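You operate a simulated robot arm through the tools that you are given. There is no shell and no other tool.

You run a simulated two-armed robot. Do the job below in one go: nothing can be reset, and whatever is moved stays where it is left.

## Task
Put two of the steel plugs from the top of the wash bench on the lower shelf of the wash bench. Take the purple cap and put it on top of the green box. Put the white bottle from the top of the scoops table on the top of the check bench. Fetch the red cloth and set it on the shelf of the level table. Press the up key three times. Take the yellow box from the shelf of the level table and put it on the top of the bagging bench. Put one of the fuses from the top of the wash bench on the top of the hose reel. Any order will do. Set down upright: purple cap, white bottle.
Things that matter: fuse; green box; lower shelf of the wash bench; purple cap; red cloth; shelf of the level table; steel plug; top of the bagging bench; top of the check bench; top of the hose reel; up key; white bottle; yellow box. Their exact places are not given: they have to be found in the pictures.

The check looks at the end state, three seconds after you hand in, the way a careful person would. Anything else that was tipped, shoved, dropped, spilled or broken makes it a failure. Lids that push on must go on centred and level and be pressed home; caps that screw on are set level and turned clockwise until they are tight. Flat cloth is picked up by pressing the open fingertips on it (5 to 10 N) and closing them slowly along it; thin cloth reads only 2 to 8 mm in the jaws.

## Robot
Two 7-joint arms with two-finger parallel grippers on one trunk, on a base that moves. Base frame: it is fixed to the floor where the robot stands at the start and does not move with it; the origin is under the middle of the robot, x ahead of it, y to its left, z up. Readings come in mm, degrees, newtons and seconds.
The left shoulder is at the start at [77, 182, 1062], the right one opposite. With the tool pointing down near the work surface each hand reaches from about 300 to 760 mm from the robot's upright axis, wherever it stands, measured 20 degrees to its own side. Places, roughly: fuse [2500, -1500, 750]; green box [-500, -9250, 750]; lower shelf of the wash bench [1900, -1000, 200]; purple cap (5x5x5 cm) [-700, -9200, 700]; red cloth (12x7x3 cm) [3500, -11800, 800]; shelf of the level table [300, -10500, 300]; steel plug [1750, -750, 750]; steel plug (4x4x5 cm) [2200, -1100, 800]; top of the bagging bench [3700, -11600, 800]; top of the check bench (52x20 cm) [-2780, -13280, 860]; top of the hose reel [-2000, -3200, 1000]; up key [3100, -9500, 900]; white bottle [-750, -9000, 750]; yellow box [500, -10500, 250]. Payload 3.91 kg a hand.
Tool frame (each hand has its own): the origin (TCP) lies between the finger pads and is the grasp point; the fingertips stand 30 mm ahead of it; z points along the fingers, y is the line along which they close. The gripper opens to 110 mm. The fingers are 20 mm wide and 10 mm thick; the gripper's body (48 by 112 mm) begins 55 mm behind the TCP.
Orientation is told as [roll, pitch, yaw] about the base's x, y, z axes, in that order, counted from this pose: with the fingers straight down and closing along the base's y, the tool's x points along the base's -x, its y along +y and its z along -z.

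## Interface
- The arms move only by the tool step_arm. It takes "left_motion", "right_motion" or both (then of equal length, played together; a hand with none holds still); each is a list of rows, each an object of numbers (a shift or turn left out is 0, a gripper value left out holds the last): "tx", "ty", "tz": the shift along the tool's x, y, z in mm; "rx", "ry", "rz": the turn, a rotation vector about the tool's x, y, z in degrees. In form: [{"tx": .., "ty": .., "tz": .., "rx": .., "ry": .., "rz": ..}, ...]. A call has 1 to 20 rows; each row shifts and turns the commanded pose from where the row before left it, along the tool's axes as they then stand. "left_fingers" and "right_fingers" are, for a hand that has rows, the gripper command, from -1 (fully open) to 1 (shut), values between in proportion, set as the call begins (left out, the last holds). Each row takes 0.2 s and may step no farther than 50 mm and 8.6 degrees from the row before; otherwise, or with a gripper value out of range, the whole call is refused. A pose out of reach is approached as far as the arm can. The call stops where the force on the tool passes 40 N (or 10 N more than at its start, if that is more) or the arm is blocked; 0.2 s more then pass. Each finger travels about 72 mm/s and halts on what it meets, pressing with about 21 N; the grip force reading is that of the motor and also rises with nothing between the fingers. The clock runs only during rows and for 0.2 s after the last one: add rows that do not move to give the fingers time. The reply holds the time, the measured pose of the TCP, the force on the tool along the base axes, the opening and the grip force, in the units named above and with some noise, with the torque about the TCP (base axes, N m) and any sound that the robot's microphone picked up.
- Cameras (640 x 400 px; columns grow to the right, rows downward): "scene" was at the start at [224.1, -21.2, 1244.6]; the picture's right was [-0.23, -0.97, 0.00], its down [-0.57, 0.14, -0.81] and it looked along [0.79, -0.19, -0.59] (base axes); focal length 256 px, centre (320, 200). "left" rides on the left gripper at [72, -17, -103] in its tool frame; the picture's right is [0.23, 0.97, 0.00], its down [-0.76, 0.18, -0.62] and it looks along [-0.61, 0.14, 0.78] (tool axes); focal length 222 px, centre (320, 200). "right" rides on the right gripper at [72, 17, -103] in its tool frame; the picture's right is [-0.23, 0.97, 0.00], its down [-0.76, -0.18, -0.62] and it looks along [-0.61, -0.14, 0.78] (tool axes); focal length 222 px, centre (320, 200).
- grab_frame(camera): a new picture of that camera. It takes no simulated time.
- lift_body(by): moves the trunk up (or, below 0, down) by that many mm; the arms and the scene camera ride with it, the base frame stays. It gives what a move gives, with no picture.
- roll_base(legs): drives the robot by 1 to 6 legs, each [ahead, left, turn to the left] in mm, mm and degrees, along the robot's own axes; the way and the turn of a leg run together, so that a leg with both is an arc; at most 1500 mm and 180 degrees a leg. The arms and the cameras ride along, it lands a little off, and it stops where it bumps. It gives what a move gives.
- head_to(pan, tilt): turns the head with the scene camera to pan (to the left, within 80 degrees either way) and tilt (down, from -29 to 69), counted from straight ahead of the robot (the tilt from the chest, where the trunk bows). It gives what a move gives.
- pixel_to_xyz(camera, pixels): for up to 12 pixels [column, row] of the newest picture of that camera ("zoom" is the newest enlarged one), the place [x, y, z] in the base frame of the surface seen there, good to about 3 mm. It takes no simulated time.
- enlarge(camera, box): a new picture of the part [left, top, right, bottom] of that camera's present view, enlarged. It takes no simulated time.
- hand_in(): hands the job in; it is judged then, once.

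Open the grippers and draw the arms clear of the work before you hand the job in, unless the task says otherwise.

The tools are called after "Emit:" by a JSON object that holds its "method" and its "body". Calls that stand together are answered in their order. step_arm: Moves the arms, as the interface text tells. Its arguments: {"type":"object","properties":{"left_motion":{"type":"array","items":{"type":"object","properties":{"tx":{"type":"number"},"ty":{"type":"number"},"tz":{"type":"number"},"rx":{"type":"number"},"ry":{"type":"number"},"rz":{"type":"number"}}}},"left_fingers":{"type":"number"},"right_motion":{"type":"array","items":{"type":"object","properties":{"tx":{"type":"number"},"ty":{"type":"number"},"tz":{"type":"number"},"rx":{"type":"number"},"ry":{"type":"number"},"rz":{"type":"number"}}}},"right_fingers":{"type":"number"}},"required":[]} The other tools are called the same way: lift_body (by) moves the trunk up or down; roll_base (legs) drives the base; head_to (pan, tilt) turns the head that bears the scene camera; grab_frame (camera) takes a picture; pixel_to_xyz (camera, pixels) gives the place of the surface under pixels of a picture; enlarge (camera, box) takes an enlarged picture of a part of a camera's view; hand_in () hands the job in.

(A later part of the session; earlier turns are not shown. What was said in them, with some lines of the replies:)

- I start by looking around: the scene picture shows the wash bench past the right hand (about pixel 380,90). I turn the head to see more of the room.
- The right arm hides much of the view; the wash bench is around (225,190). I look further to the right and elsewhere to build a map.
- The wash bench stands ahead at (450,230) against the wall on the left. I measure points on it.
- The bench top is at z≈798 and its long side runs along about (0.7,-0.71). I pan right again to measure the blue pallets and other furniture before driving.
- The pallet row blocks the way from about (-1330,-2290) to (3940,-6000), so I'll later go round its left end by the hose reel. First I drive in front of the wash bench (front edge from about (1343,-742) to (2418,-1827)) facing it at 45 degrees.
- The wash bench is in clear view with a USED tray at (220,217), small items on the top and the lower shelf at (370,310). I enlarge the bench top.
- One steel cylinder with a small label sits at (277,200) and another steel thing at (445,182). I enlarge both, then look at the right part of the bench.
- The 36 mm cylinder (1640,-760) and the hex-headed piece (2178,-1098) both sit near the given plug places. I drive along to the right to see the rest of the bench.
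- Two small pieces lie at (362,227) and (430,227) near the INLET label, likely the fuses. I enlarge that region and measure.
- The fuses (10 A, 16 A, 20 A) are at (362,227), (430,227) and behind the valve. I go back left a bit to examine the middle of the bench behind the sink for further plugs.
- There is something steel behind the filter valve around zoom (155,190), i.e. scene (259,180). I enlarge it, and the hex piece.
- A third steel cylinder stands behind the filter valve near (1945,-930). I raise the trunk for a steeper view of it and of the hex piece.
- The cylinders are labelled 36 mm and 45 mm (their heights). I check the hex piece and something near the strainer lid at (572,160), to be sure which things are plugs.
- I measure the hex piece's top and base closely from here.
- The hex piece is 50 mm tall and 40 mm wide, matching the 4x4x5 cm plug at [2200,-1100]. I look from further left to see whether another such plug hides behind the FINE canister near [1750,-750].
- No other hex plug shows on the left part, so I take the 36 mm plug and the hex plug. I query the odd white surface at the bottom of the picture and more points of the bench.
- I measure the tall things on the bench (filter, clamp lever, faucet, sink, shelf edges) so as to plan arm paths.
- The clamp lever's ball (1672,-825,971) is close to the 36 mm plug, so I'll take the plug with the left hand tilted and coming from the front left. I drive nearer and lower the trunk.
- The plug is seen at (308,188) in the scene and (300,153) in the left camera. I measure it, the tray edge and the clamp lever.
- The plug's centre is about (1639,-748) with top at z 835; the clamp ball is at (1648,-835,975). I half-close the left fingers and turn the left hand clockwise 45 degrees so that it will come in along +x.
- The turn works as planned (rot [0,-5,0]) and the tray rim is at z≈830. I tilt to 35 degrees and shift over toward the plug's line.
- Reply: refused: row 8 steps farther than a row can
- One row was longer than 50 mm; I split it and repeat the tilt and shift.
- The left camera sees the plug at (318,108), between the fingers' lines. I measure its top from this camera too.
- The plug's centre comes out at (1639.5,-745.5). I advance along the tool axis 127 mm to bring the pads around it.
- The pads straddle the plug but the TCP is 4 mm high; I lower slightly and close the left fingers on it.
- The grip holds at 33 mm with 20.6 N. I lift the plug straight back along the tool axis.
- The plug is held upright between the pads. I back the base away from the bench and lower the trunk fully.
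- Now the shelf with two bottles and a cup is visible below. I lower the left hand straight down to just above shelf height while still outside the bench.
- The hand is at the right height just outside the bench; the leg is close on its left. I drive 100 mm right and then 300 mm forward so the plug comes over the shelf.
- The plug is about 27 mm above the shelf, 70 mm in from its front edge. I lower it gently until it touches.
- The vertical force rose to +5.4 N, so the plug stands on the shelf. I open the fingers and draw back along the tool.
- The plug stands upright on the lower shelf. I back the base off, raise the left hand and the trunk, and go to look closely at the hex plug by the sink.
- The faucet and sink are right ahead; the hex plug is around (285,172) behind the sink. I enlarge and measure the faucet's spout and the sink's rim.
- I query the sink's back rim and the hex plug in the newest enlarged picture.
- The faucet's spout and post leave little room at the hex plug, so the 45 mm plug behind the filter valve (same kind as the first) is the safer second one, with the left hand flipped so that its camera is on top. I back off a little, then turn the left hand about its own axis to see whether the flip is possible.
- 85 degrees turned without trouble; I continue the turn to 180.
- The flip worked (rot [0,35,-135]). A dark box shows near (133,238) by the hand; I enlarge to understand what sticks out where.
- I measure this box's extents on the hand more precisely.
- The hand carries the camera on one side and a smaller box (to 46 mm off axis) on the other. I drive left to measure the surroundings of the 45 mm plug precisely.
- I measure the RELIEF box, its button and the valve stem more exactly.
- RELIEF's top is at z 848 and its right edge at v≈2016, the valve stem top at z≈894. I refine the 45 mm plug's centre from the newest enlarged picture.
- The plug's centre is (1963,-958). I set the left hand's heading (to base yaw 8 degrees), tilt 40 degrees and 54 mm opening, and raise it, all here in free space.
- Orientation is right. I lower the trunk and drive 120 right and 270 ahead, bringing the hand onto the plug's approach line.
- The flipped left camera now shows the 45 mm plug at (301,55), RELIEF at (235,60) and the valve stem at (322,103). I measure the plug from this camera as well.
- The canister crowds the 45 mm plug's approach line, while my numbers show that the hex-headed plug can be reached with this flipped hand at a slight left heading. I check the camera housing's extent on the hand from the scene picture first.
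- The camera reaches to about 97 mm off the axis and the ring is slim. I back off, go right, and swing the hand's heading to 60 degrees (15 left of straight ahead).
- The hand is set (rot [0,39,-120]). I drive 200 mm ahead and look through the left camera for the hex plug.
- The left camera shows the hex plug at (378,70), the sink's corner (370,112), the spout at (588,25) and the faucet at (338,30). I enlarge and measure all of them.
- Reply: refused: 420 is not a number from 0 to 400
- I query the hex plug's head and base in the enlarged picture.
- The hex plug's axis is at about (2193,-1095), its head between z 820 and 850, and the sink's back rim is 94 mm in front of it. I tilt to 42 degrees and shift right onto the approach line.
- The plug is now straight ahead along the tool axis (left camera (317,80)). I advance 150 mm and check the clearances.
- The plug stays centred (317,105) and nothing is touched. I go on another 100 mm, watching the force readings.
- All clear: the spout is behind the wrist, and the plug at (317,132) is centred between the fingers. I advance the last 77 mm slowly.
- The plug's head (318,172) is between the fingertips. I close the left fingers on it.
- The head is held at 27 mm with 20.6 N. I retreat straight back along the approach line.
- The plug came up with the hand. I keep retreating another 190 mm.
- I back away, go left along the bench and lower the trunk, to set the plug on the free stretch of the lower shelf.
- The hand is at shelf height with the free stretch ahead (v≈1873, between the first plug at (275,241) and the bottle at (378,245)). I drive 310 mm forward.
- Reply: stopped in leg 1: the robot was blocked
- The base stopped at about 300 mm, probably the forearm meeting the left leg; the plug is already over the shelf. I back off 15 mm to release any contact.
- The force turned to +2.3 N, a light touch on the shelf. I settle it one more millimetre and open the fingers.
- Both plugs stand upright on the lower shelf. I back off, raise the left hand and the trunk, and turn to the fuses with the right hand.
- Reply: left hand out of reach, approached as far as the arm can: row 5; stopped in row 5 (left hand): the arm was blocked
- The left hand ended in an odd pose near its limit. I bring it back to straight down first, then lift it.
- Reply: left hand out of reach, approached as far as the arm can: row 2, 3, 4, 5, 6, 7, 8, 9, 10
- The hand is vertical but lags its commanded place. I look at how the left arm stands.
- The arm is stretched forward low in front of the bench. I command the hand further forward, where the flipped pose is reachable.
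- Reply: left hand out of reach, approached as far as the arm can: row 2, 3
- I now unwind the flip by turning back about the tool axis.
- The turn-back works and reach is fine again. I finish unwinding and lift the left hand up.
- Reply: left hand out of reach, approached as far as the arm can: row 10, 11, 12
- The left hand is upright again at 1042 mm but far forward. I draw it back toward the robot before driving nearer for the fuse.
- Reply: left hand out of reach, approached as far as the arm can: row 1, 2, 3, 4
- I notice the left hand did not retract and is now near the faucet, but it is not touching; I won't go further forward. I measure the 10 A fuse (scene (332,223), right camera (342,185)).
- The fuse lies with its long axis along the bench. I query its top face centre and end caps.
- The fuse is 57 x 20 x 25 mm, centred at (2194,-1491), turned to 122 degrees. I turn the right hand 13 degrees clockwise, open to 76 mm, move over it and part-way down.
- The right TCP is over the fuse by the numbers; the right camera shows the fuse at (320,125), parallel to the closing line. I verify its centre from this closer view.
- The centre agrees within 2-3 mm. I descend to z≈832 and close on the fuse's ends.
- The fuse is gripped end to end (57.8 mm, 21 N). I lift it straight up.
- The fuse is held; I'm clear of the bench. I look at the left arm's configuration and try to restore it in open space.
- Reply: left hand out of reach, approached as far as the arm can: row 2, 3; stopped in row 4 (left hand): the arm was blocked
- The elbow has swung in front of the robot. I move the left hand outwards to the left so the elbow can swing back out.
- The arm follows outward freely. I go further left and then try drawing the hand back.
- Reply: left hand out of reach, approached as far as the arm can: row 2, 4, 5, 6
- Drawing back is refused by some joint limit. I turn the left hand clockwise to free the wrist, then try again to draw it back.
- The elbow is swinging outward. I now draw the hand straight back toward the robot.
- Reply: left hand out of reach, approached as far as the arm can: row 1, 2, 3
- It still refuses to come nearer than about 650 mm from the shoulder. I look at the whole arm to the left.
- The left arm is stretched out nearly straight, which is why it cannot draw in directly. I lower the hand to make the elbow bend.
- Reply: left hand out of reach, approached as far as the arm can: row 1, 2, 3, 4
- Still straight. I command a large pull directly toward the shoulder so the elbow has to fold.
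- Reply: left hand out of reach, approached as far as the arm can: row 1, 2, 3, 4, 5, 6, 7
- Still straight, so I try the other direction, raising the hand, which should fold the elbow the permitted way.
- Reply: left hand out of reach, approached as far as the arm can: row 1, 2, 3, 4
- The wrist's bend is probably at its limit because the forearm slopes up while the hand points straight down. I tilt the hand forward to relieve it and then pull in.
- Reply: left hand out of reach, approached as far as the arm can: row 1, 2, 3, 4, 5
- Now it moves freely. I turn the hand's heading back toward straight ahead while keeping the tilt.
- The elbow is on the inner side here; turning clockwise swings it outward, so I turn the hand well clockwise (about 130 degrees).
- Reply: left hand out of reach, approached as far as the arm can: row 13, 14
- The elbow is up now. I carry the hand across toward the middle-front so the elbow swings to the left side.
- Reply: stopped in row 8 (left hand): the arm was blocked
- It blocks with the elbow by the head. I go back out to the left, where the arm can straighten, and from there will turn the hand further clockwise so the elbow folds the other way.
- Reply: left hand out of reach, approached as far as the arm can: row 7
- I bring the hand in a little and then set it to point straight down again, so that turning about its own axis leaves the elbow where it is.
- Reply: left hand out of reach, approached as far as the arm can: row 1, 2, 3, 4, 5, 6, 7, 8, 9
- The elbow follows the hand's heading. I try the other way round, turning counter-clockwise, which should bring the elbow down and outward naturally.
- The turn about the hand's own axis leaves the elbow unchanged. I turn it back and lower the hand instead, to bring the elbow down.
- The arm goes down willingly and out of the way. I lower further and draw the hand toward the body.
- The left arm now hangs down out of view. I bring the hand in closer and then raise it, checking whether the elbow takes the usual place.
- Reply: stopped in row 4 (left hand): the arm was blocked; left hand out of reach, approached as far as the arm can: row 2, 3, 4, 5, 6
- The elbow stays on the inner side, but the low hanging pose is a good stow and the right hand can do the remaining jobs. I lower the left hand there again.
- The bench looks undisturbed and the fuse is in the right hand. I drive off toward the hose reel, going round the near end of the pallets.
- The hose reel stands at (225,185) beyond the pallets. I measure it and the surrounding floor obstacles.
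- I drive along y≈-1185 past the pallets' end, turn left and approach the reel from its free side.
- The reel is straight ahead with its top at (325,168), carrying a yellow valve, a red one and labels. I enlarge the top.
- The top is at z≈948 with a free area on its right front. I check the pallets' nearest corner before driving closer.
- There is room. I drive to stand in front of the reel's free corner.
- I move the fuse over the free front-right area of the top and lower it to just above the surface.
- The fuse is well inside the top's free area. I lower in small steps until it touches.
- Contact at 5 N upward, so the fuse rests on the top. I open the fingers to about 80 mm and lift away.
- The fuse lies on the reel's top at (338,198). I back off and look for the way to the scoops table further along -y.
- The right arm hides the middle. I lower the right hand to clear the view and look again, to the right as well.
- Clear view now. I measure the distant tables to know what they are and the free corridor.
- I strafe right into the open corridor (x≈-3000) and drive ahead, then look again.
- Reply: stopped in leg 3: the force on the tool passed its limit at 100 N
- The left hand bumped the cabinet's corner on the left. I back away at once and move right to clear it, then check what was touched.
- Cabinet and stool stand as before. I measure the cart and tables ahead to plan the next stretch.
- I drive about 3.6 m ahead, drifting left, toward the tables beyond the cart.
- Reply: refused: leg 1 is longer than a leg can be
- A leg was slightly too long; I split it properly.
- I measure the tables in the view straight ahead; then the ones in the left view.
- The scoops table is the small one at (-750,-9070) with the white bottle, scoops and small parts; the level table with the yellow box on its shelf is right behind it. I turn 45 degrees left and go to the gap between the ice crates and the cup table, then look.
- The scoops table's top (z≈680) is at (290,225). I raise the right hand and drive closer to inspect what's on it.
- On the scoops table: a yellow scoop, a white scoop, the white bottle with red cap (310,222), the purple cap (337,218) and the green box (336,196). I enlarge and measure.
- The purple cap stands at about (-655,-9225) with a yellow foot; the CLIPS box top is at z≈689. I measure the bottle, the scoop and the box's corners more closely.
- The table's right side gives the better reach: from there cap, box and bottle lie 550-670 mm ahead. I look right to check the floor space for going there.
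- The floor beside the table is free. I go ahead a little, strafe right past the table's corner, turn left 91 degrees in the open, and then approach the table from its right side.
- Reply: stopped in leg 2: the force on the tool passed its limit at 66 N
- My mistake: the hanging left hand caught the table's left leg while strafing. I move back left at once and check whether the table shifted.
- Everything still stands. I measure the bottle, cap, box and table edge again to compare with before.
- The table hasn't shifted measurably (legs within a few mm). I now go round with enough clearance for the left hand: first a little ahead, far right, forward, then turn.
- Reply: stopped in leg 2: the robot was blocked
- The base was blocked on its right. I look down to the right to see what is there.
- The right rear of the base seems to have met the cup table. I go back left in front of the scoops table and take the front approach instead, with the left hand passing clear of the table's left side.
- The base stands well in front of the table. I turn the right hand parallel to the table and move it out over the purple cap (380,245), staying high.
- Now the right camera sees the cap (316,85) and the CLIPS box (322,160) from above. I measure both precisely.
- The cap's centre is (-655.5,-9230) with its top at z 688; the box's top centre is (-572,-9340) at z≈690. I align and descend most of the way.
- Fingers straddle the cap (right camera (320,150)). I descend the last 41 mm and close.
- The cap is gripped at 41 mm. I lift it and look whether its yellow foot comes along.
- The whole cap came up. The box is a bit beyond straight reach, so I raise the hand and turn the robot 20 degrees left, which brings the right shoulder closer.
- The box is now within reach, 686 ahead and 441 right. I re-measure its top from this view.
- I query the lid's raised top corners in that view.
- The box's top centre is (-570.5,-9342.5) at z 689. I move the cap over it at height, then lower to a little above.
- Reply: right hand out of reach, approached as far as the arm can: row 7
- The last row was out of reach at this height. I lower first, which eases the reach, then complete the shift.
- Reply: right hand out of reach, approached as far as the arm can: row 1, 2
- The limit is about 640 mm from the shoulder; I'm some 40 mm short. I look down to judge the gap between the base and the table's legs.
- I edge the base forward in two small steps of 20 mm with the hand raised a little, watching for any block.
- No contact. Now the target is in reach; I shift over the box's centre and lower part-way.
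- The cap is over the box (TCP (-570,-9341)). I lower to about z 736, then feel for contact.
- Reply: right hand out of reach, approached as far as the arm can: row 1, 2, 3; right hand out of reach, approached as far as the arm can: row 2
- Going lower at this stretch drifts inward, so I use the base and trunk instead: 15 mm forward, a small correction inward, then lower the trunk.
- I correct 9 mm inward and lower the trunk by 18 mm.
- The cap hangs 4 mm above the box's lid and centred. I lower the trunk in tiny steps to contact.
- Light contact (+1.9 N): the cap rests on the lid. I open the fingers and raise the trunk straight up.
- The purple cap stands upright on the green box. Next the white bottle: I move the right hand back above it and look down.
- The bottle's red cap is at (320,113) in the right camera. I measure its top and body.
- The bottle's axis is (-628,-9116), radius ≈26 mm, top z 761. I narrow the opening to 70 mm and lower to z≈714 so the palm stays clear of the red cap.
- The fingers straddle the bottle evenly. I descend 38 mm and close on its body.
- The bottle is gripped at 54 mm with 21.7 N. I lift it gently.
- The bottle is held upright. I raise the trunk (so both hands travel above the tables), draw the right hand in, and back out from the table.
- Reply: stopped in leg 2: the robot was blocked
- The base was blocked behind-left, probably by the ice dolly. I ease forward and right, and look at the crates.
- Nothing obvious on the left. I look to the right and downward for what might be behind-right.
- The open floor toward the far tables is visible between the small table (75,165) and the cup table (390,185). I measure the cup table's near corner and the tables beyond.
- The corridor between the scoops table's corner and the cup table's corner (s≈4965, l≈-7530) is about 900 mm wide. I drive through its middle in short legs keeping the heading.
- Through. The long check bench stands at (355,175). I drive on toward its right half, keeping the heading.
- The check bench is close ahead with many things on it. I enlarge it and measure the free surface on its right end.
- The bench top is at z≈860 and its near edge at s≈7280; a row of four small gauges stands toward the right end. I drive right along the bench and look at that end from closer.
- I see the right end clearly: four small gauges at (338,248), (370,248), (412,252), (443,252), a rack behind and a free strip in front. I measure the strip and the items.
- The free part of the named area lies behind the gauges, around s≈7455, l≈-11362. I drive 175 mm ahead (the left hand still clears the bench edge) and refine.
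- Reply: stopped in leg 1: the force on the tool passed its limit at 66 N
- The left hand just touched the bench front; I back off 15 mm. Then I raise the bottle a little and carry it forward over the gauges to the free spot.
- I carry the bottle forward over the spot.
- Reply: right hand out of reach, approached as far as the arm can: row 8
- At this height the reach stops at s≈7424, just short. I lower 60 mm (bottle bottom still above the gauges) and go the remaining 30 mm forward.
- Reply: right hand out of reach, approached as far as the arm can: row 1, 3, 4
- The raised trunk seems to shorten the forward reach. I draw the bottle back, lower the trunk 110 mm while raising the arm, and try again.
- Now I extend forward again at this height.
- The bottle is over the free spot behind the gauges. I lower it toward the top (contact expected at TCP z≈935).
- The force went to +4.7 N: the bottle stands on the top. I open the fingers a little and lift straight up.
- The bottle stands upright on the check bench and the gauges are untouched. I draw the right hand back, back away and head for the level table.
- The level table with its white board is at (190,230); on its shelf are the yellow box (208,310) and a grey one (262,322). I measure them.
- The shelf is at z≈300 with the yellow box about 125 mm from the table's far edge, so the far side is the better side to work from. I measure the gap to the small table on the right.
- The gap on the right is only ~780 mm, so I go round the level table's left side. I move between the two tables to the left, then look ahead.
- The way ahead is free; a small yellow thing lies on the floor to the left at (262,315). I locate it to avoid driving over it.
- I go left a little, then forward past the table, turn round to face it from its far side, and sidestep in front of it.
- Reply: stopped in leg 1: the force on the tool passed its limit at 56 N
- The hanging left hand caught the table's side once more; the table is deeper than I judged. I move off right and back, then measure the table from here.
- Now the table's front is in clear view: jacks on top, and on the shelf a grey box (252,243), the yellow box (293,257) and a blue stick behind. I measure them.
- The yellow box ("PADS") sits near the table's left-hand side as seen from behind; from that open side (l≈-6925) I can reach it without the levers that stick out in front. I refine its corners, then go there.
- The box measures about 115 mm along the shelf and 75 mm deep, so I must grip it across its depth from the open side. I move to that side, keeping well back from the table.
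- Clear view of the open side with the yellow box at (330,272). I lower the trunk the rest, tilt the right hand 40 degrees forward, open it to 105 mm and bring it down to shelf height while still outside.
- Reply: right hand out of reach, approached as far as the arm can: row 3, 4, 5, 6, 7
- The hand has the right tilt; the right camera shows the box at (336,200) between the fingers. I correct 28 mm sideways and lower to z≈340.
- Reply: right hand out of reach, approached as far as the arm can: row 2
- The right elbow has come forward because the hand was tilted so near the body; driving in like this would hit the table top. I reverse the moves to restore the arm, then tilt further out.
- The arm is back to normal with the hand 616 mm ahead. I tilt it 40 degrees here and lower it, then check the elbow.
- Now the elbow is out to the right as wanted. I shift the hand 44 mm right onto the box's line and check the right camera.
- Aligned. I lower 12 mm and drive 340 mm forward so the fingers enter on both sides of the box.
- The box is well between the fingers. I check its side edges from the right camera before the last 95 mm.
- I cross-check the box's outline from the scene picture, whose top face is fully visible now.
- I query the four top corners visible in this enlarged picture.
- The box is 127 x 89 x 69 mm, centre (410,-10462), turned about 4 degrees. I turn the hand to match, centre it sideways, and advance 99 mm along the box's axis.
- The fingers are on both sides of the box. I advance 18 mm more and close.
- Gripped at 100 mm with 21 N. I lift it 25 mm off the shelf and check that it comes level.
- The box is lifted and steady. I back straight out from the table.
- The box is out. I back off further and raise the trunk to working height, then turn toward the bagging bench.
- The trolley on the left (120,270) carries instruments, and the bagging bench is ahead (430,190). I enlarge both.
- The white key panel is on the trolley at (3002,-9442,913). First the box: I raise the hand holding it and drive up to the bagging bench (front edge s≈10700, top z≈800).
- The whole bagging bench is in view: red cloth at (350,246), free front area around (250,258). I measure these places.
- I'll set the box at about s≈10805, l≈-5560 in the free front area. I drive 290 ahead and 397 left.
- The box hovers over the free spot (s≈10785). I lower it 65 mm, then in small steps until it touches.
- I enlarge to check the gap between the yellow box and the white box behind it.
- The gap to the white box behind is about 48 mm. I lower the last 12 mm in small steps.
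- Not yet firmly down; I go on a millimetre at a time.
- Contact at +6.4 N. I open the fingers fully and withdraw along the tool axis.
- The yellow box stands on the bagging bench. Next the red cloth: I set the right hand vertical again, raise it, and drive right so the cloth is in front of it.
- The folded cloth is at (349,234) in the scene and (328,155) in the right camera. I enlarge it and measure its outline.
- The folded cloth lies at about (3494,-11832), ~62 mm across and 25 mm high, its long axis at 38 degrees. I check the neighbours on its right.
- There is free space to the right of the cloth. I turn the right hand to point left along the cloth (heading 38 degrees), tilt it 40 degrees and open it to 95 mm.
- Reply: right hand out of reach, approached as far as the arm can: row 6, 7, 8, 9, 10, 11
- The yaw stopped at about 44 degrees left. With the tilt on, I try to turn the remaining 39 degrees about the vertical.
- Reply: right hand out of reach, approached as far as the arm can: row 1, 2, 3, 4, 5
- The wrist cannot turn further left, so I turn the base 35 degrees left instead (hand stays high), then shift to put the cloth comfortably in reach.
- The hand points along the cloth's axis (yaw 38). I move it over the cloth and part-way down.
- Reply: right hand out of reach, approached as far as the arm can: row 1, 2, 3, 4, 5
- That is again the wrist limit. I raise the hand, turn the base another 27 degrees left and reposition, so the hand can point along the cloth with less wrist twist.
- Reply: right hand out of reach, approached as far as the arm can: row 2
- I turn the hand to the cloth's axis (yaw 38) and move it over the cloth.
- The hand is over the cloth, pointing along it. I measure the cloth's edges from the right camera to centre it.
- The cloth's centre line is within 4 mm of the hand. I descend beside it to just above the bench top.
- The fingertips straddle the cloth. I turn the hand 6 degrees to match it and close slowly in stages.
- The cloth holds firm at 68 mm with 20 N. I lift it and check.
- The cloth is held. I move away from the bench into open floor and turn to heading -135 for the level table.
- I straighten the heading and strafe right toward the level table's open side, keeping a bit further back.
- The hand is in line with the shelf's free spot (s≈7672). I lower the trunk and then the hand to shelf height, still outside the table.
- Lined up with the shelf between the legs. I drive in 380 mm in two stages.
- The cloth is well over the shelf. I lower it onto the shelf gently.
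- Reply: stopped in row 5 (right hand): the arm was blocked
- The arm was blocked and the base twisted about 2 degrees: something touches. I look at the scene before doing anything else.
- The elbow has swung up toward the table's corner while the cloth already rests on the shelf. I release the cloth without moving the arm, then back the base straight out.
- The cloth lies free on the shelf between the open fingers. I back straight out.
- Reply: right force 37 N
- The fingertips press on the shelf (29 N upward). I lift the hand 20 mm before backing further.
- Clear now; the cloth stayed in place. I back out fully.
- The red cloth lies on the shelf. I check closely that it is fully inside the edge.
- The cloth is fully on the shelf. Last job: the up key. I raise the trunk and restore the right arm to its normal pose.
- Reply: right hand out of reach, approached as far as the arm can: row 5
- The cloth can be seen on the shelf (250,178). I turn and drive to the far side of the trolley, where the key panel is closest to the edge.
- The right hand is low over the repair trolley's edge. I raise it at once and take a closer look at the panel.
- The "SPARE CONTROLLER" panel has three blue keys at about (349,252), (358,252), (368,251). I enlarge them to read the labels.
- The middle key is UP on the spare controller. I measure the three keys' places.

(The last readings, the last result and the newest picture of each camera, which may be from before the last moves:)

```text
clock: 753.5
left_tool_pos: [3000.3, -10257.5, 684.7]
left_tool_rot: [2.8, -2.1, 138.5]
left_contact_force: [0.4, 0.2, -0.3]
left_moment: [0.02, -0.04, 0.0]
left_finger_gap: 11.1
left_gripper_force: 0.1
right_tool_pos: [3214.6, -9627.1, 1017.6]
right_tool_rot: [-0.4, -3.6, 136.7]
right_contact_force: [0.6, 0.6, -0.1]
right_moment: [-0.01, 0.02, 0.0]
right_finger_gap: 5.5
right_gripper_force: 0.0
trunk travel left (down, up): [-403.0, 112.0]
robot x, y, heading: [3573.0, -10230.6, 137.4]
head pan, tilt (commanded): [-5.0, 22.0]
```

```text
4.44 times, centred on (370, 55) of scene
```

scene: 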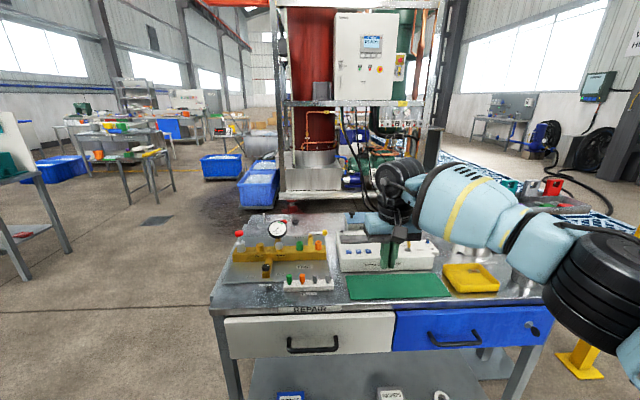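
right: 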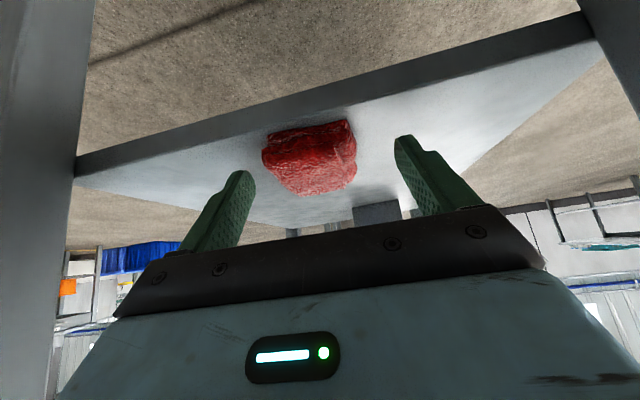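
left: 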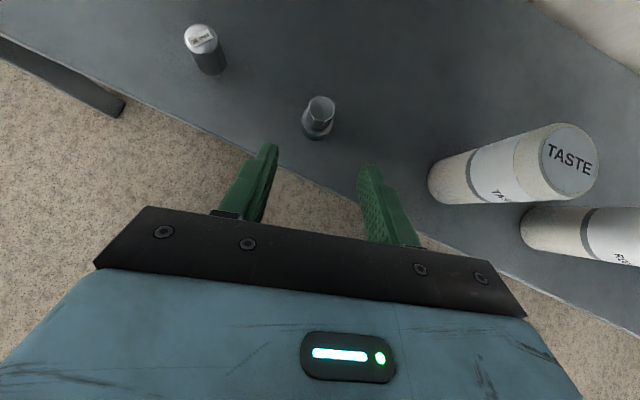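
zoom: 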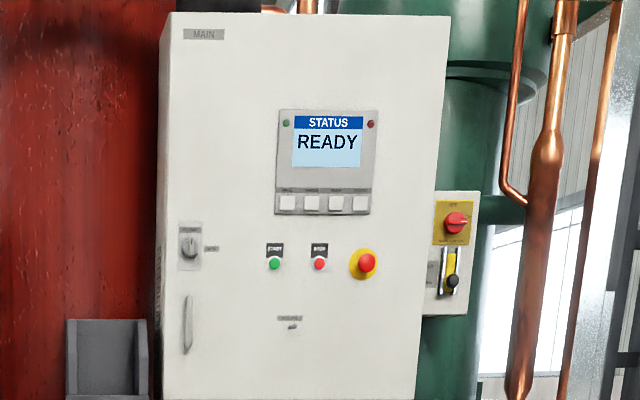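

UP is at (3067,-9521), top z≈917, with DOWN and SET 28 mm either side. I drive 215 mm closer so it is within easy reach.

Emit:
{"method": "roll_base", "body": {"legs": [[215, 0, -2.4]]}}

Emit:
{"method": "head_to", "body": {"pan": -12, "tilt": 40}}

Emit:
{"method": "grab_frame", "body": {"camera": "scene"}}

Emit:
{"method": "grab_frame", "body": {"camera": "right"}}

```text
clock: 755.2
left_tool_pos: [2841.7, -10080.1, 685.4]
left_tool_rot: [2.8, -2.0, 135.8]
left_contact_force: [0.6, -0.1, 0.5]
left_moment: [-0.03, 0.01, 0.02]
left_finger_gap: 11.2
left_gripper_force: 0.0
right_tool_pos: [3084.2, -9459.0, 1017.4]
right_tool_rot: [-0.4, -3.4, 134.1]
right_contact_force: [-0.5, -0.7, 0.0]
right_moment: [-0.01, -0.02, 0.0]
right_finger_gap: 5.7
right_gripper_force: 0.0
trunk travel left (down, up): [-403.0, 112.0]
robot x, y, heading: [3419.3, -10077.2, 134.9]
head pan, tilt (commanded): [-5.0, 22.0]
```

```text
clock: 756.0
left_tool_pos: [2843.3, -10081.1, 684.9]
left_tool_rot: [2.7, -2.0, 135.9]
left_contact_force: [-0.7, 0.5, -0.5]
left_moment: [0.01, 0.01, 0.01]
left_finger_gap: 11.0
left_gripper_force: 0.0
right_tool_pos: [3084.8, -9459.8, 1017.9]
right_tool_rot: [-0.3, -3.7, 134.1]
right_contact_force: [-1.1, 0.1, -0.2]
right_moment: [-0.02, -0.01, -0.02]
right_finger_gap: 5.5
right_gripper_force: 0.0
trunk travel left (down, up): [-403.0, 112.0]
robot x, y, heading: [3420.3, -10079.4, 135.1]
head pan, tilt (commanded): [-12.0, 40.0]
```

```text
taken
```

scene: 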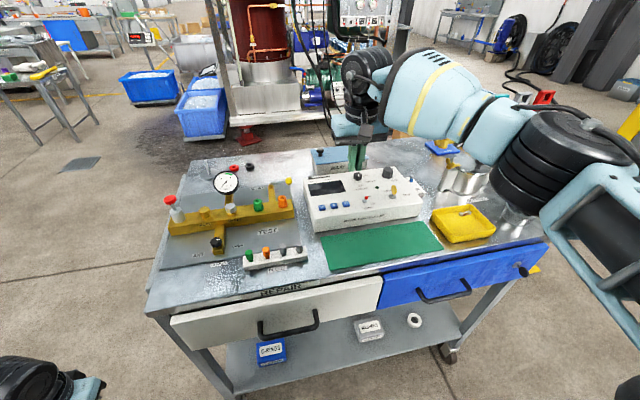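

```text
taken
```

right: 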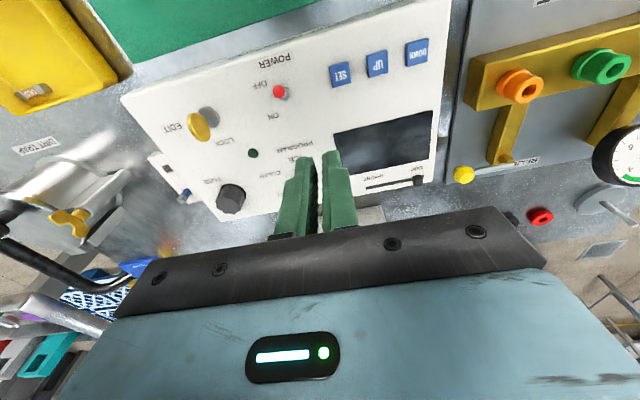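

The right camera shows SET (340,75), UP (377,65), DOWN (417,52) upside-down. I measure the keys from both cameras.

Emit:
{"method": "enlarge", "body": {"camera": "right", "box": [320, 30, 440, 100]}}

Emit:
{"method": "pixel_to_xyz", "body": {"camera": "zoom", "pixels": [[300, 180], [110, 240], [515, 115], [300, 150], [300, 215], [260, 190], [345, 170]]}}

Emit:
{"method": "enlarge", "body": {"camera": "scene", "box": [300, 180, 380, 240]}}

Emit:
{"method": "pixel_to_xyz", "body": {"camera": "zoom", "pixels": [[270, 205], [180, 210], [360, 200], [262, 190], [280, 220], [235, 205], [300, 205]]}}

```text
5.33 times, centred on (380, 65) of right
```

zoom: 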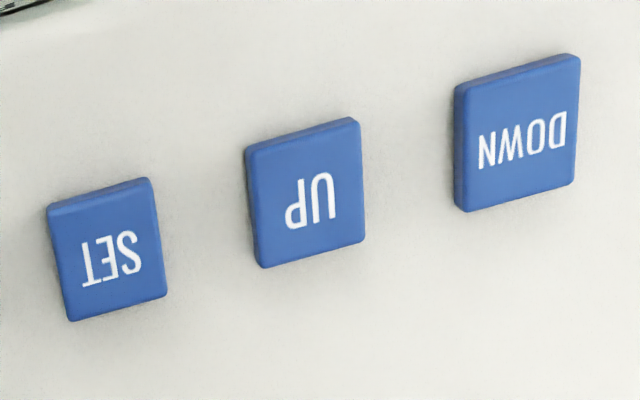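

```text
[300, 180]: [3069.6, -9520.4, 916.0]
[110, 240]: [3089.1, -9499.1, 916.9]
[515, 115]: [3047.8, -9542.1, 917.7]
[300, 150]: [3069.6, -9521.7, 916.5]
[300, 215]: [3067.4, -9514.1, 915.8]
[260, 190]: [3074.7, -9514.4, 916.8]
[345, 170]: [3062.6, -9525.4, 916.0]
```

```text
6.67 times, centred on (340, 210) of scene
```

zoom: 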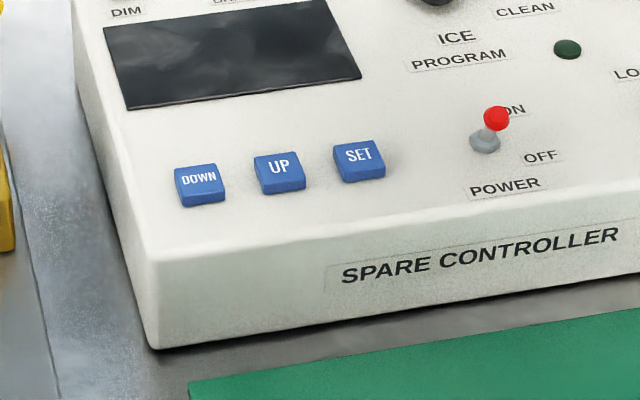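

```text
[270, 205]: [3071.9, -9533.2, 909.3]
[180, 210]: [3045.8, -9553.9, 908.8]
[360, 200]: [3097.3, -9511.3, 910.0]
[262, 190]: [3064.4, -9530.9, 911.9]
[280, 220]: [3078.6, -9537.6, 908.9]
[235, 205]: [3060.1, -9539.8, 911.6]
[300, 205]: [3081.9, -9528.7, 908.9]
```

UP's centre is (3068.5,-9520), top z 916.5. I move the closed fingers above it and level the hand.

Emit:
{"method": "step_arm", "body": {"right_motion": [{"tx": 16, "ty": 26.8}, {"tx": 15.9, "ty": 26.8}, {"ry": 3.6}, {"tz": 30}, {}], "right_fingers": 1}}

Emit:
{"method": "grab_frame", "body": {"camera": "right"}}

Emit:
{"method": "enlarge", "body": {"camera": "scene", "box": [290, 130, 410, 240]}}

```text
clock: 757.2
left_tool_pos: [2841.3, -10079.7, 685.0]
left_tool_rot: [2.9, -2.1, 135.9]
left_contact_force: [0.0, 0.1, -0.3]
left_moment: [-0.01, -0.04, 0.0]
left_finger_gap: 10.9
left_gripper_force: 0.2
right_tool_pos: [3068.9, -9518.7, 983.5]
right_tool_rot: [-0.4, 0.0, 134.1]
right_contact_force: [-0.4, 0.2, -0.5]
right_moment: [-0.01, 0.03, -0.01]
right_finger_gap: 0.2
right_gripper_force: 21.1
trunk travel left (down, up): [-403.0, 112.0]
robot x, y, heading: [3419.4, -10080.7, 134.7]
head pan, tilt (commanded): [-12.0, 40.0]
```

```text
taken
```

right: 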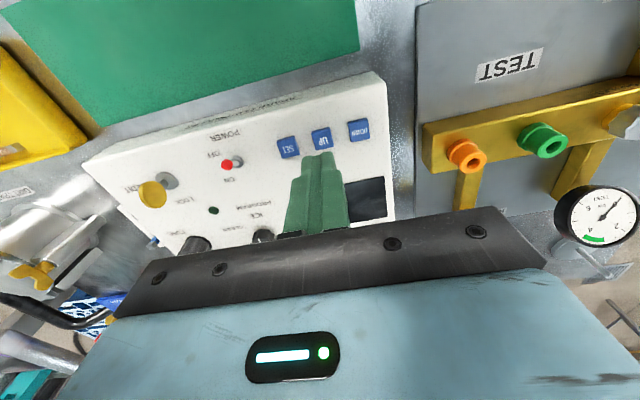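

```text
3.64 times, centred on (350, 185) of scene
```

zoom: 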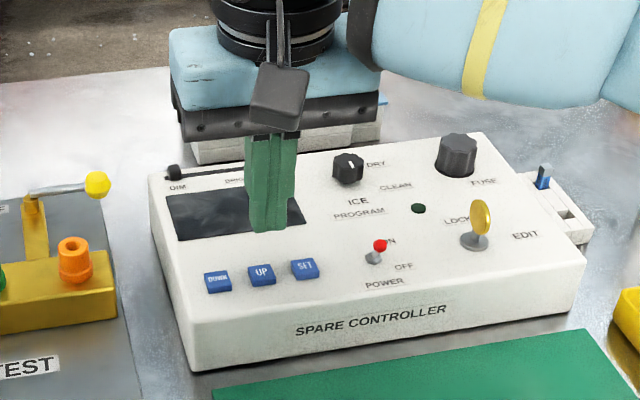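

The closed fingertips are right above UP with the hand level. I lower 25 mm and check once more.

Emit:
{"method": "step_arm", "body": {"right_motion": [{"tz": 15, "ty": 0.8}, {"tz": 10}, {}]}}

Emit:
{"method": "enlarge", "body": {"camera": "right", "box": [260, 110, 400, 210]}}

Emit:
{"method": "enlarge", "body": {"camera": "scene", "box": [310, 160, 390, 230]}}

```text
clock: 758.0
left_tool_pos: [2841.7, -10080.5, 685.4]
left_tool_rot: [2.7, -1.9, 135.9]
left_contact_force: [0.8, 0.4, -0.2]
left_moment: [0.0, 0.01, 0.0]
left_finger_gap: 10.9
left_gripper_force: 0.0
right_tool_pos: [3067.9, -9518.8, 959.7]
right_tool_rot: [-0.4, 0.0, 134.2]
right_contact_force: [-0.7, -1.1, 0.6]
right_moment: [0.01, -0.01, 0.01]
right_finger_gap: 0.1
right_gripper_force: 21.2
trunk travel left (down, up): [-403.0, 112.0]
robot x, y, heading: [3418.3, -10081.0, 134.9]
head pan, tilt (commanded): [-12.0, 40.0]
```

```text
4.00 times, centred on (330, 160) of right
```

zoom: 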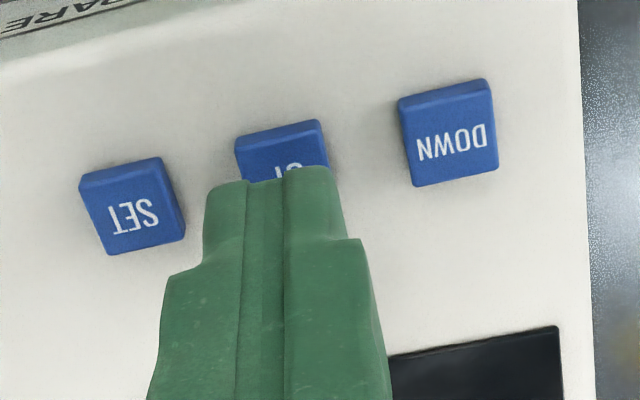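

```text
5.71 times, centred on (350, 195) of scene
```

zoom: 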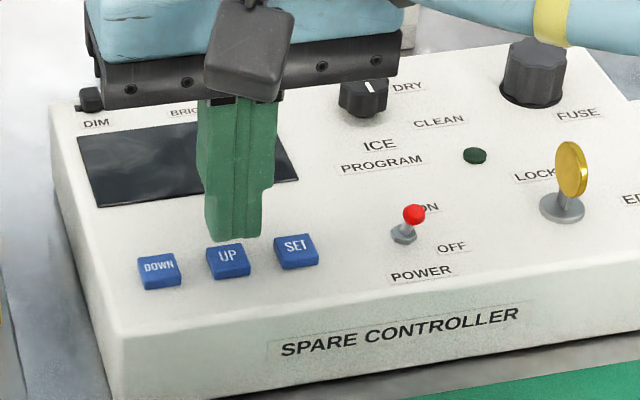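

Aligned on UP only. I lower to just above the key, then press by single millimetres watching the force.

Emit:
{"method": "step_arm", "body": {"right_motion": [{"tz": 8}, {"tz": 3}, {"tz": 1}, {}]}}

Emit:
{"method": "step_arm", "body": {"right_motion": [{"tz": 1}, {"tz": 1}, {}]}}

```text
clock: 759.0
left_tool_pos: [2842.9, -10080.4, 684.6]
left_tool_rot: [2.8, -2.1, 135.9]
left_contact_force: [-0.3, -0.1, -0.1]
left_moment: [0.03, 0.01, 0.01]
left_finger_gap: 11.1
left_gripper_force: 0.0
right_tool_pos: [3068.7, -9519.2, 949.1]
right_tool_rot: [-0.5, 0.0, 134.1]
right_contact_force: [-0.2, -0.1, 0.3]
right_moment: [-0.01, 0.02, 0.03]
right_finger_gap: 0.0
right_gripper_force: 20.6
trunk travel left (down, up): [-403.0, 112.0]
robot x, y, heading: [3419.6, -10076.6, 134.9]
head pan, tilt (commanded): [-12.0, 40.0]
```

```text
clock: 759.8
left_tool_pos: [2842.2, -10081.6, 685.0]
left_tool_rot: [2.8, -2.0, 136.0]
left_contact_force: [0.0, -0.2, -0.6]
left_moment: [-0.01, 0.0, -0.03]
left_finger_gap: 11.2
left_gripper_force: 0.0
right_tool_pos: [3068.9, -9520.5, 946.3]
right_tool_rot: [-0.4, 0.0, 134.0]
right_contact_force: [0.3, -0.4, 0.5]
right_moment: [-0.01, 0.02, 0.0]
right_finger_gap: 0.0
right_gripper_force: 21.3
trunk travel left (down, up): [-403.0, 112.0]
robot x, y, heading: [3417.0, -10078.0, 135.0]
head pan, tilt (commanded): [-12.0, 40.0]
```

No contact yet at z 946.3; I continue one millimetre at a time.

Emit:
{"method": "step_arm", "body": {"right_motion": [{"tz": 1}, {}]}}

Emit:
{"method": "step_arm", "body": {"right_motion": [{"tz": 1}, {}]}}

Emit:
{"method": "step_arm", "body": {"right_motion": [{"tz": 1}, {}]}}

```text
clock: 760.4
left_tool_pos: [2842.7, -10081.5, 684.1]
left_tool_rot: [2.7, -2.0, 135.9]
left_contact_force: [-0.3, -0.8, 0.1]
left_moment: [-0.01, -0.02, 0.04]
left_finger_gap: 10.9
left_gripper_force: 0.0
right_tool_pos: [3069.0, -9518.8, 945.3]
right_tool_rot: [-0.4, 0.0, 134.1]
right_contact_force: [-1.2, 1.5, 0.6]
right_moment: [0.0, -0.01, 0.0]
right_finger_gap: 0.0
right_gripper_force: 21.1
trunk travel left (down, up): [-403.0, 112.0]
robot x, y, heading: [3415.6, -10078.3, 134.8]
head pan, tilt (commanded): [-12.0, 40.0]
```

```text
clock: 761.0
left_tool_pos: [2842.4, -10081.0, 685.6]
left_tool_rot: [2.8, -2.0, 135.9]
left_contact_force: [-0.3, 0.4, -0.5]
left_moment: [0.03, 0.01, 0.01]
left_finger_gap: 10.8
left_gripper_force: 0.0
right_tool_pos: [3068.7, -9518.7, 944.7]
right_tool_rot: [-0.4, -0.1, 134.1]
right_contact_force: [0.8, 0.2, 2.1]
right_moment: [0.02, -0.02, 0.0]
right_finger_gap: 0.2
right_gripper_force: 21.1
trunk travel left (down, up): [-403.0, 112.0]
robot x, y, heading: [3416.2, -10079.3, 134.8]
head pan, tilt (commanded): [-12.0, 40.0]
```

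```text
clock: 761.6
left_tool_pos: [2843.3, -10081.2, 685.4]
left_tool_rot: [2.8, -2.0, 135.8]
left_contact_force: [-0.6, 0.0, 0.0]
left_moment: [0.03, 0.0, -0.04]
left_finger_gap: 11.0
left_gripper_force: 0.0
right_tool_pos: [3068.3, -9518.1, 943.5]
right_tool_rot: [-0.5, 0.0, 134.1]
right_contact_force: [0.3, -0.3, 1.8]
right_moment: [0.02, -0.03, 0.01]
right_finger_gap: 0.0
right_gripper_force: 21.0
trunk travel left (down, up): [-403.0, 112.0]
robot x, y, heading: [3420.1, -10085.0, 134.6]
head pan, tilt (commanded): [-12.0, 40.0]
heard: click
```

A click was heard at z≈943.5: that's the first press. I lift 7 mm to let the key return.

Emit:
{"method": "step_arm", "body": {"right_motion": [{"tz": -4}, {"tz": -3}, {}]}}

```text
clock: 762.4
left_tool_pos: [2842.9, -10081.0, 684.7]
left_tool_rot: [2.8, -2.0, 136.0]
left_contact_force: [0.2, 0.5, 0.1]
left_moment: [0.01, -0.01, -0.02]
left_finger_gap: 10.7
left_gripper_force: 0.0
right_tool_pos: [3068.5, -9521.0, 951.0]
right_tool_rot: [-0.4, -0.1, 134.0]
right_contact_force: [0.5, 0.2, -1.2]
right_moment: [0.06, -0.02, 0.01]
right_finger_gap: 0.1
right_gripper_force: 20.6
trunk travel left (down, up): [-403.0, 112.0]
robot x, y, heading: [3416.6, -10079.4, 134.9]
head pan, tilt (commanded): [-12.0, 40.0]
```

The key is released (z 951, no sound). I press a second time by the same 7 mm.

Emit:
{"method": "step_arm", "body": {"right_motion": [{"tz": 4}, {"tz": 2}, {"tz": 1}, {}]}}

```text
clock: 763.4
left_tool_pos: [2842.3, -10079.8, 685.3]
left_tool_rot: [2.8, -2.1, 135.9]
left_contact_force: [0.0, 0.3, 0.3]
left_moment: [-0.02, 0.03, 0.0]
left_finger_gap: 10.8
left_gripper_force: 0.1
right_tool_pos: [3068.2, -9519.7, 943.4]
right_tool_rot: [-0.4, 0.0, 134.1]
right_contact_force: [-0.6, -0.1, 2.6]
right_moment: [-0.02, 0.03, -0.05]
right_finger_gap: 0.0
right_gripper_force: 20.9
trunk travel left (down, up): [-403.0, 112.0]
robot x, y, heading: [3416.0, -10080.0, 134.7]
head pan, tilt (commanded): [-12.0, 40.0]
heard: click
```

Second click. I lift again to release the key.

Emit:
{"method": "step_arm", "body": {"right_motion": [{"tz": -4}, {"tz": -3}, {}]}}

Emit:
{"method": "step_arm", "body": {"right_motion": [{"tz": 4}, {"tz": 2}, {"tz": 1}, {}]}}

```text
clock: 764.2
left_tool_pos: [2842.4, -10081.2, 684.2]
left_tool_rot: [2.8, -2.1, 135.9]
left_contact_force: [0.7, -0.1, 0.2]
left_moment: [0.0, -0.01, -0.02]
left_finger_gap: 10.9
left_gripper_force: 0.1
right_tool_pos: [3067.4, -9518.1, 950.0]
right_tool_rot: [-0.4, 0.1, 134.0]
right_contact_force: [-0.2, 0.0, 0.4]
right_moment: [-0.01, 0.01, -0.02]
right_finger_gap: 0.1
right_gripper_force: 20.7
trunk travel left (down, up): [-403.0, 112.0]
robot x, y, heading: [3417.5, -10080.5, 134.7]
head pan, tilt (commanded): [-12.0, 40.0]
```

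```text
clock: 765.2
left_tool_pos: [2842.6, -10081.0, 685.1]
left_tool_rot: [2.8, -2.0, 135.8]
left_contact_force: [-0.6, 0.0, 0.0]
left_moment: [0.0, 0.0, 0.03]
left_finger_gap: 10.8
left_gripper_force: 0.0
right_tool_pos: [3067.3, -9519.7, 942.7]
right_tool_rot: [-0.4, 0.0, 133.9]
right_contact_force: [1.2, 1.0, 2.1]
right_moment: [0.02, -0.05, 0.01]
right_finger_gap: 0.0
right_gripper_force: 20.6
trunk travel left (down, up): [-403.0, 112.0]
robot x, y, heading: [3419.1, -10078.3, 134.8]
head pan, tilt (commanded): [-12.0, 40.0]
heard: click
```

Third click heard. I lift the hand well clear and look at the panel.

Emit:
{"method": "step_arm", "body": {"right_motion": [{"tz": -5}, {"tz": -30}, {"tz": -40}, {"tz": -40}, {}]}}

Emit:
{"method": "grab_frame", "body": {"camera": "scene"}}

Emit:
{"method": "enlarge", "body": {"camera": "scene", "box": [290, 130, 430, 250]}}

```text
clock: 766.4
left_tool_pos: [2842.1, -10080.3, 684.7]
left_tool_rot: [2.9, -2.0, 135.8]
left_contact_force: [0.4, 0.9, 0.3]
left_moment: [0.05, -0.01, -0.01]
left_finger_gap: 11.0
left_gripper_force: 0.1
right_tool_pos: [3068.0, -9519.9, 1058.0]
right_tool_rot: [-0.4, 0.0, 134.1]
right_contact_force: [0.8, 0.1, -0.7]
right_moment: [0.03, -0.07, 0.0]
right_finger_gap: 0.1
right_gripper_force: 20.1
trunk travel left (down, up): [-403.0, 112.0]
robot x, y, heading: [3414.0, -10077.1, 135.1]
head pan, tilt (commanded): [-12.0, 40.0]
```

```text
taken
```

scene: 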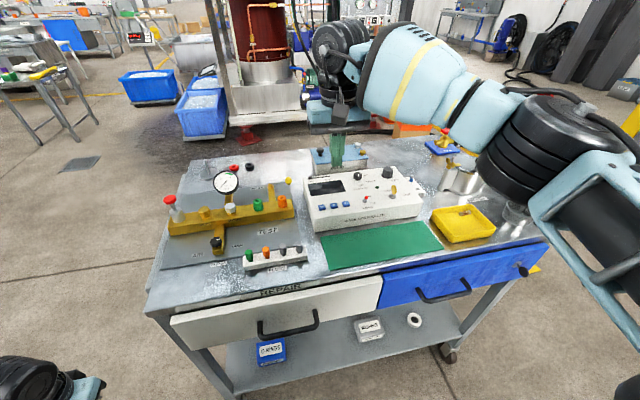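

```text
3.33 times, centred on (360, 190) of scene
```

zoom: 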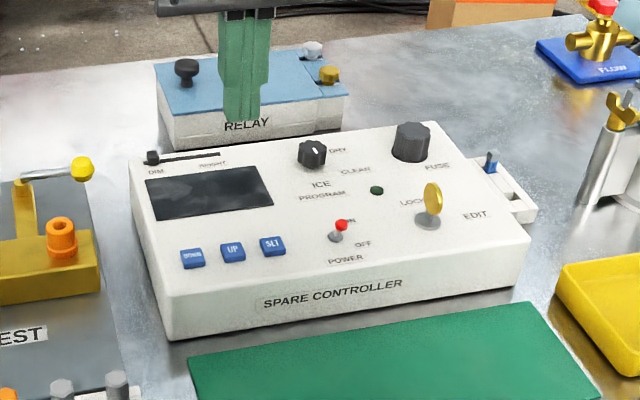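

All seven jobs are done. I back away from the trolley, open both grippers and take a last look around.

Emit:
{"method": "roll_base", "body": {"legs": [[-450, 0, 0]]}}

Emit:
{"method": "step_arm", "body": {"right_motion": [{"tx": 30}, {"tx": 30}, {}, {}, {}], "right_fingers": -1, "left_motion": [{}, {}, {}, {}, {}], "left_fingers": -1}}

Emit:
{"method": "head_to", "body": {"pan": 30, "tilt": 14}}

Emit:
{"method": "grab_frame", "body": {"camera": "scene"}}

Emit:
{"method": "enlarge", "body": {"camera": "scene", "box": [120, 150, 460, 330]}}

```text
clock: 769.1
left_tool_pos: [3151.2, -10392.0, 684.6]
left_tool_rot: [2.8, -2.1, 136.3]
left_contact_force: [0.1, 0.9, 0.4]
left_moment: [0.0, -0.01, -0.01]
left_finger_gap: 11.1
left_gripper_force: 0.0
right_tool_pos: [3373.0, -9829.7, 1058.2]
right_tool_rot: [-0.4, 0.0, 134.4]
right_contact_force: [0.1, -0.2, 0.9]
right_moment: [0.04, 0.02, -0.02]
right_finger_gap: 0.1
right_gripper_force: 20.7
trunk travel left (down, up): [-403.0, 112.0]
robot x, y, heading: [3728.9, -10386.9, 135.5]
head pan, tilt (commanded): [-12.0, 40.0]
```

```text
clock: 770.3
left_tool_pos: [3151.8, -10391.7, 685.3]
left_tool_rot: [2.8, -2.0, 136.3]
left_contact_force: [0.4, 0.0, -0.5]
left_moment: [0.01, 0.01, -0.02]
left_finger_gap: 109.9
left_gripper_force: 0.0
right_tool_pos: [3414.4, -9873.2, 1058.6]
right_tool_rot: [-0.4, 0.0, 134.5]
right_contact_force: [-0.3, -0.3, 0.1]
right_moment: [-0.02, 0.02, -0.04]
right_finger_gap: 109.9
right_gripper_force: 0.0
trunk travel left (down, up): [-403.0, 112.0]
robot x, y, heading: [3727.9, -10386.9, 135.6]
head pan, tilt (commanded): [-12.0, 40.0]
```

```text
clock: 771.4
left_tool_pos: [3150.0, -10391.0, 686.0]
left_tool_rot: [2.8, -2.0, 136.3]
left_contact_force: [0.0, 0.0, 0.3]
left_moment: [0.01, -0.02, 0.02]
left_finger_gap: 110.0
left_gripper_force: 0.2
right_tool_pos: [3415.6, -9872.9, 1058.0]
right_tool_rot: [-0.5, 0.0, 134.5]
right_contact_force: [0.1, 0.1, -0.1]
right_moment: [0.04, -0.01, -0.04]
right_finger_gap: 109.9
right_gripper_force: 0.1
trunk travel left (down, up): [-403.0, 112.0]
robot x, y, heading: [3727.3, -10391.9, 135.0]
head pan, tilt (commanded): [30.0, 14.0]
```

```text
taken
```

scene: 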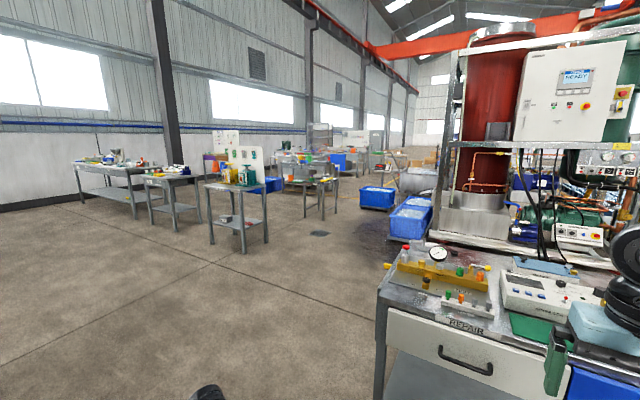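

```text
1.88 times, centred on (290, 240) of scene
```

zoom: 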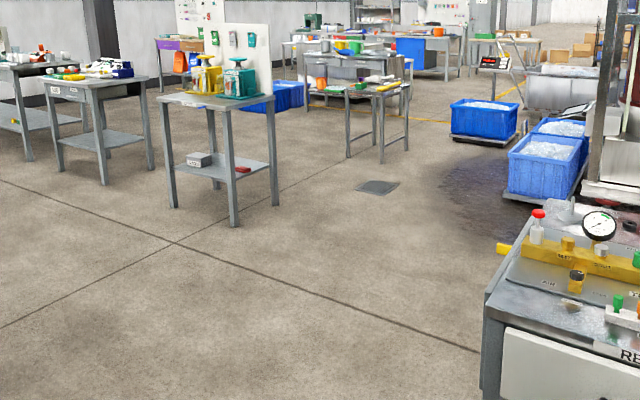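

The cloth on the level table's shelf, the cap on the box and the tables all look in order, the grippers are open and the arms are clear. I hand the job in.

Emit:
{"method": "hand_in", "body": {}}

```text
The job is handed in.
```

I handed the job in with all seven parts done. The check hasn't given a result, and I bumped several pieces of furniture on the way, which could count against it.

| Task | Result |
|---|---|
| Steel plugs | The 36 mm plug and the hex-headed plug stand upright on the lower shelf of the wash bench. |
| Purple cap | It stands upright and centred on the green CLIPS box. |
| White bottle | It stands upright in the free space behind the gauges on the check bench. |
| Red cloth | It lies fully on the level table's shelf, about 20 mm in from the edge. |
| Up key | Pressed three times on the spare controller at the repair trolley, with a click heard each time. |
| Yellow box | It sits on top of the bagging bench, near the front. |
| Fuse | The 10 A fuse lies on top of the hose reel. |

- **Plug choice:** there were three steel plugs on the wash bench. I took the two that best matched your approximate places, and the 45 mm one is still there.
- **Left arm:** early on it got stuck in an awkward pose, so I did everything after the plugs with the right hand. The left hung low and caught on things several times.
- **Bumps, left hand:** it pressed on the cabinet by the hose reel, the scoops table, the check bench and the level table (56 to 100 N each).
- **Bumps, base and right arm:** the base was blocked twice near the scoops table, probably by the cup table and the ice scale. The right elbow seems to have touched the level table's corner while I set the cloth down, turning the base about 2 degrees.
- **Damage:** I saw nothing tipped or knocked over. I only measured the scoops table afterwards; it had not shifted by more than a few millimetres. The rest I judged from the pictures.
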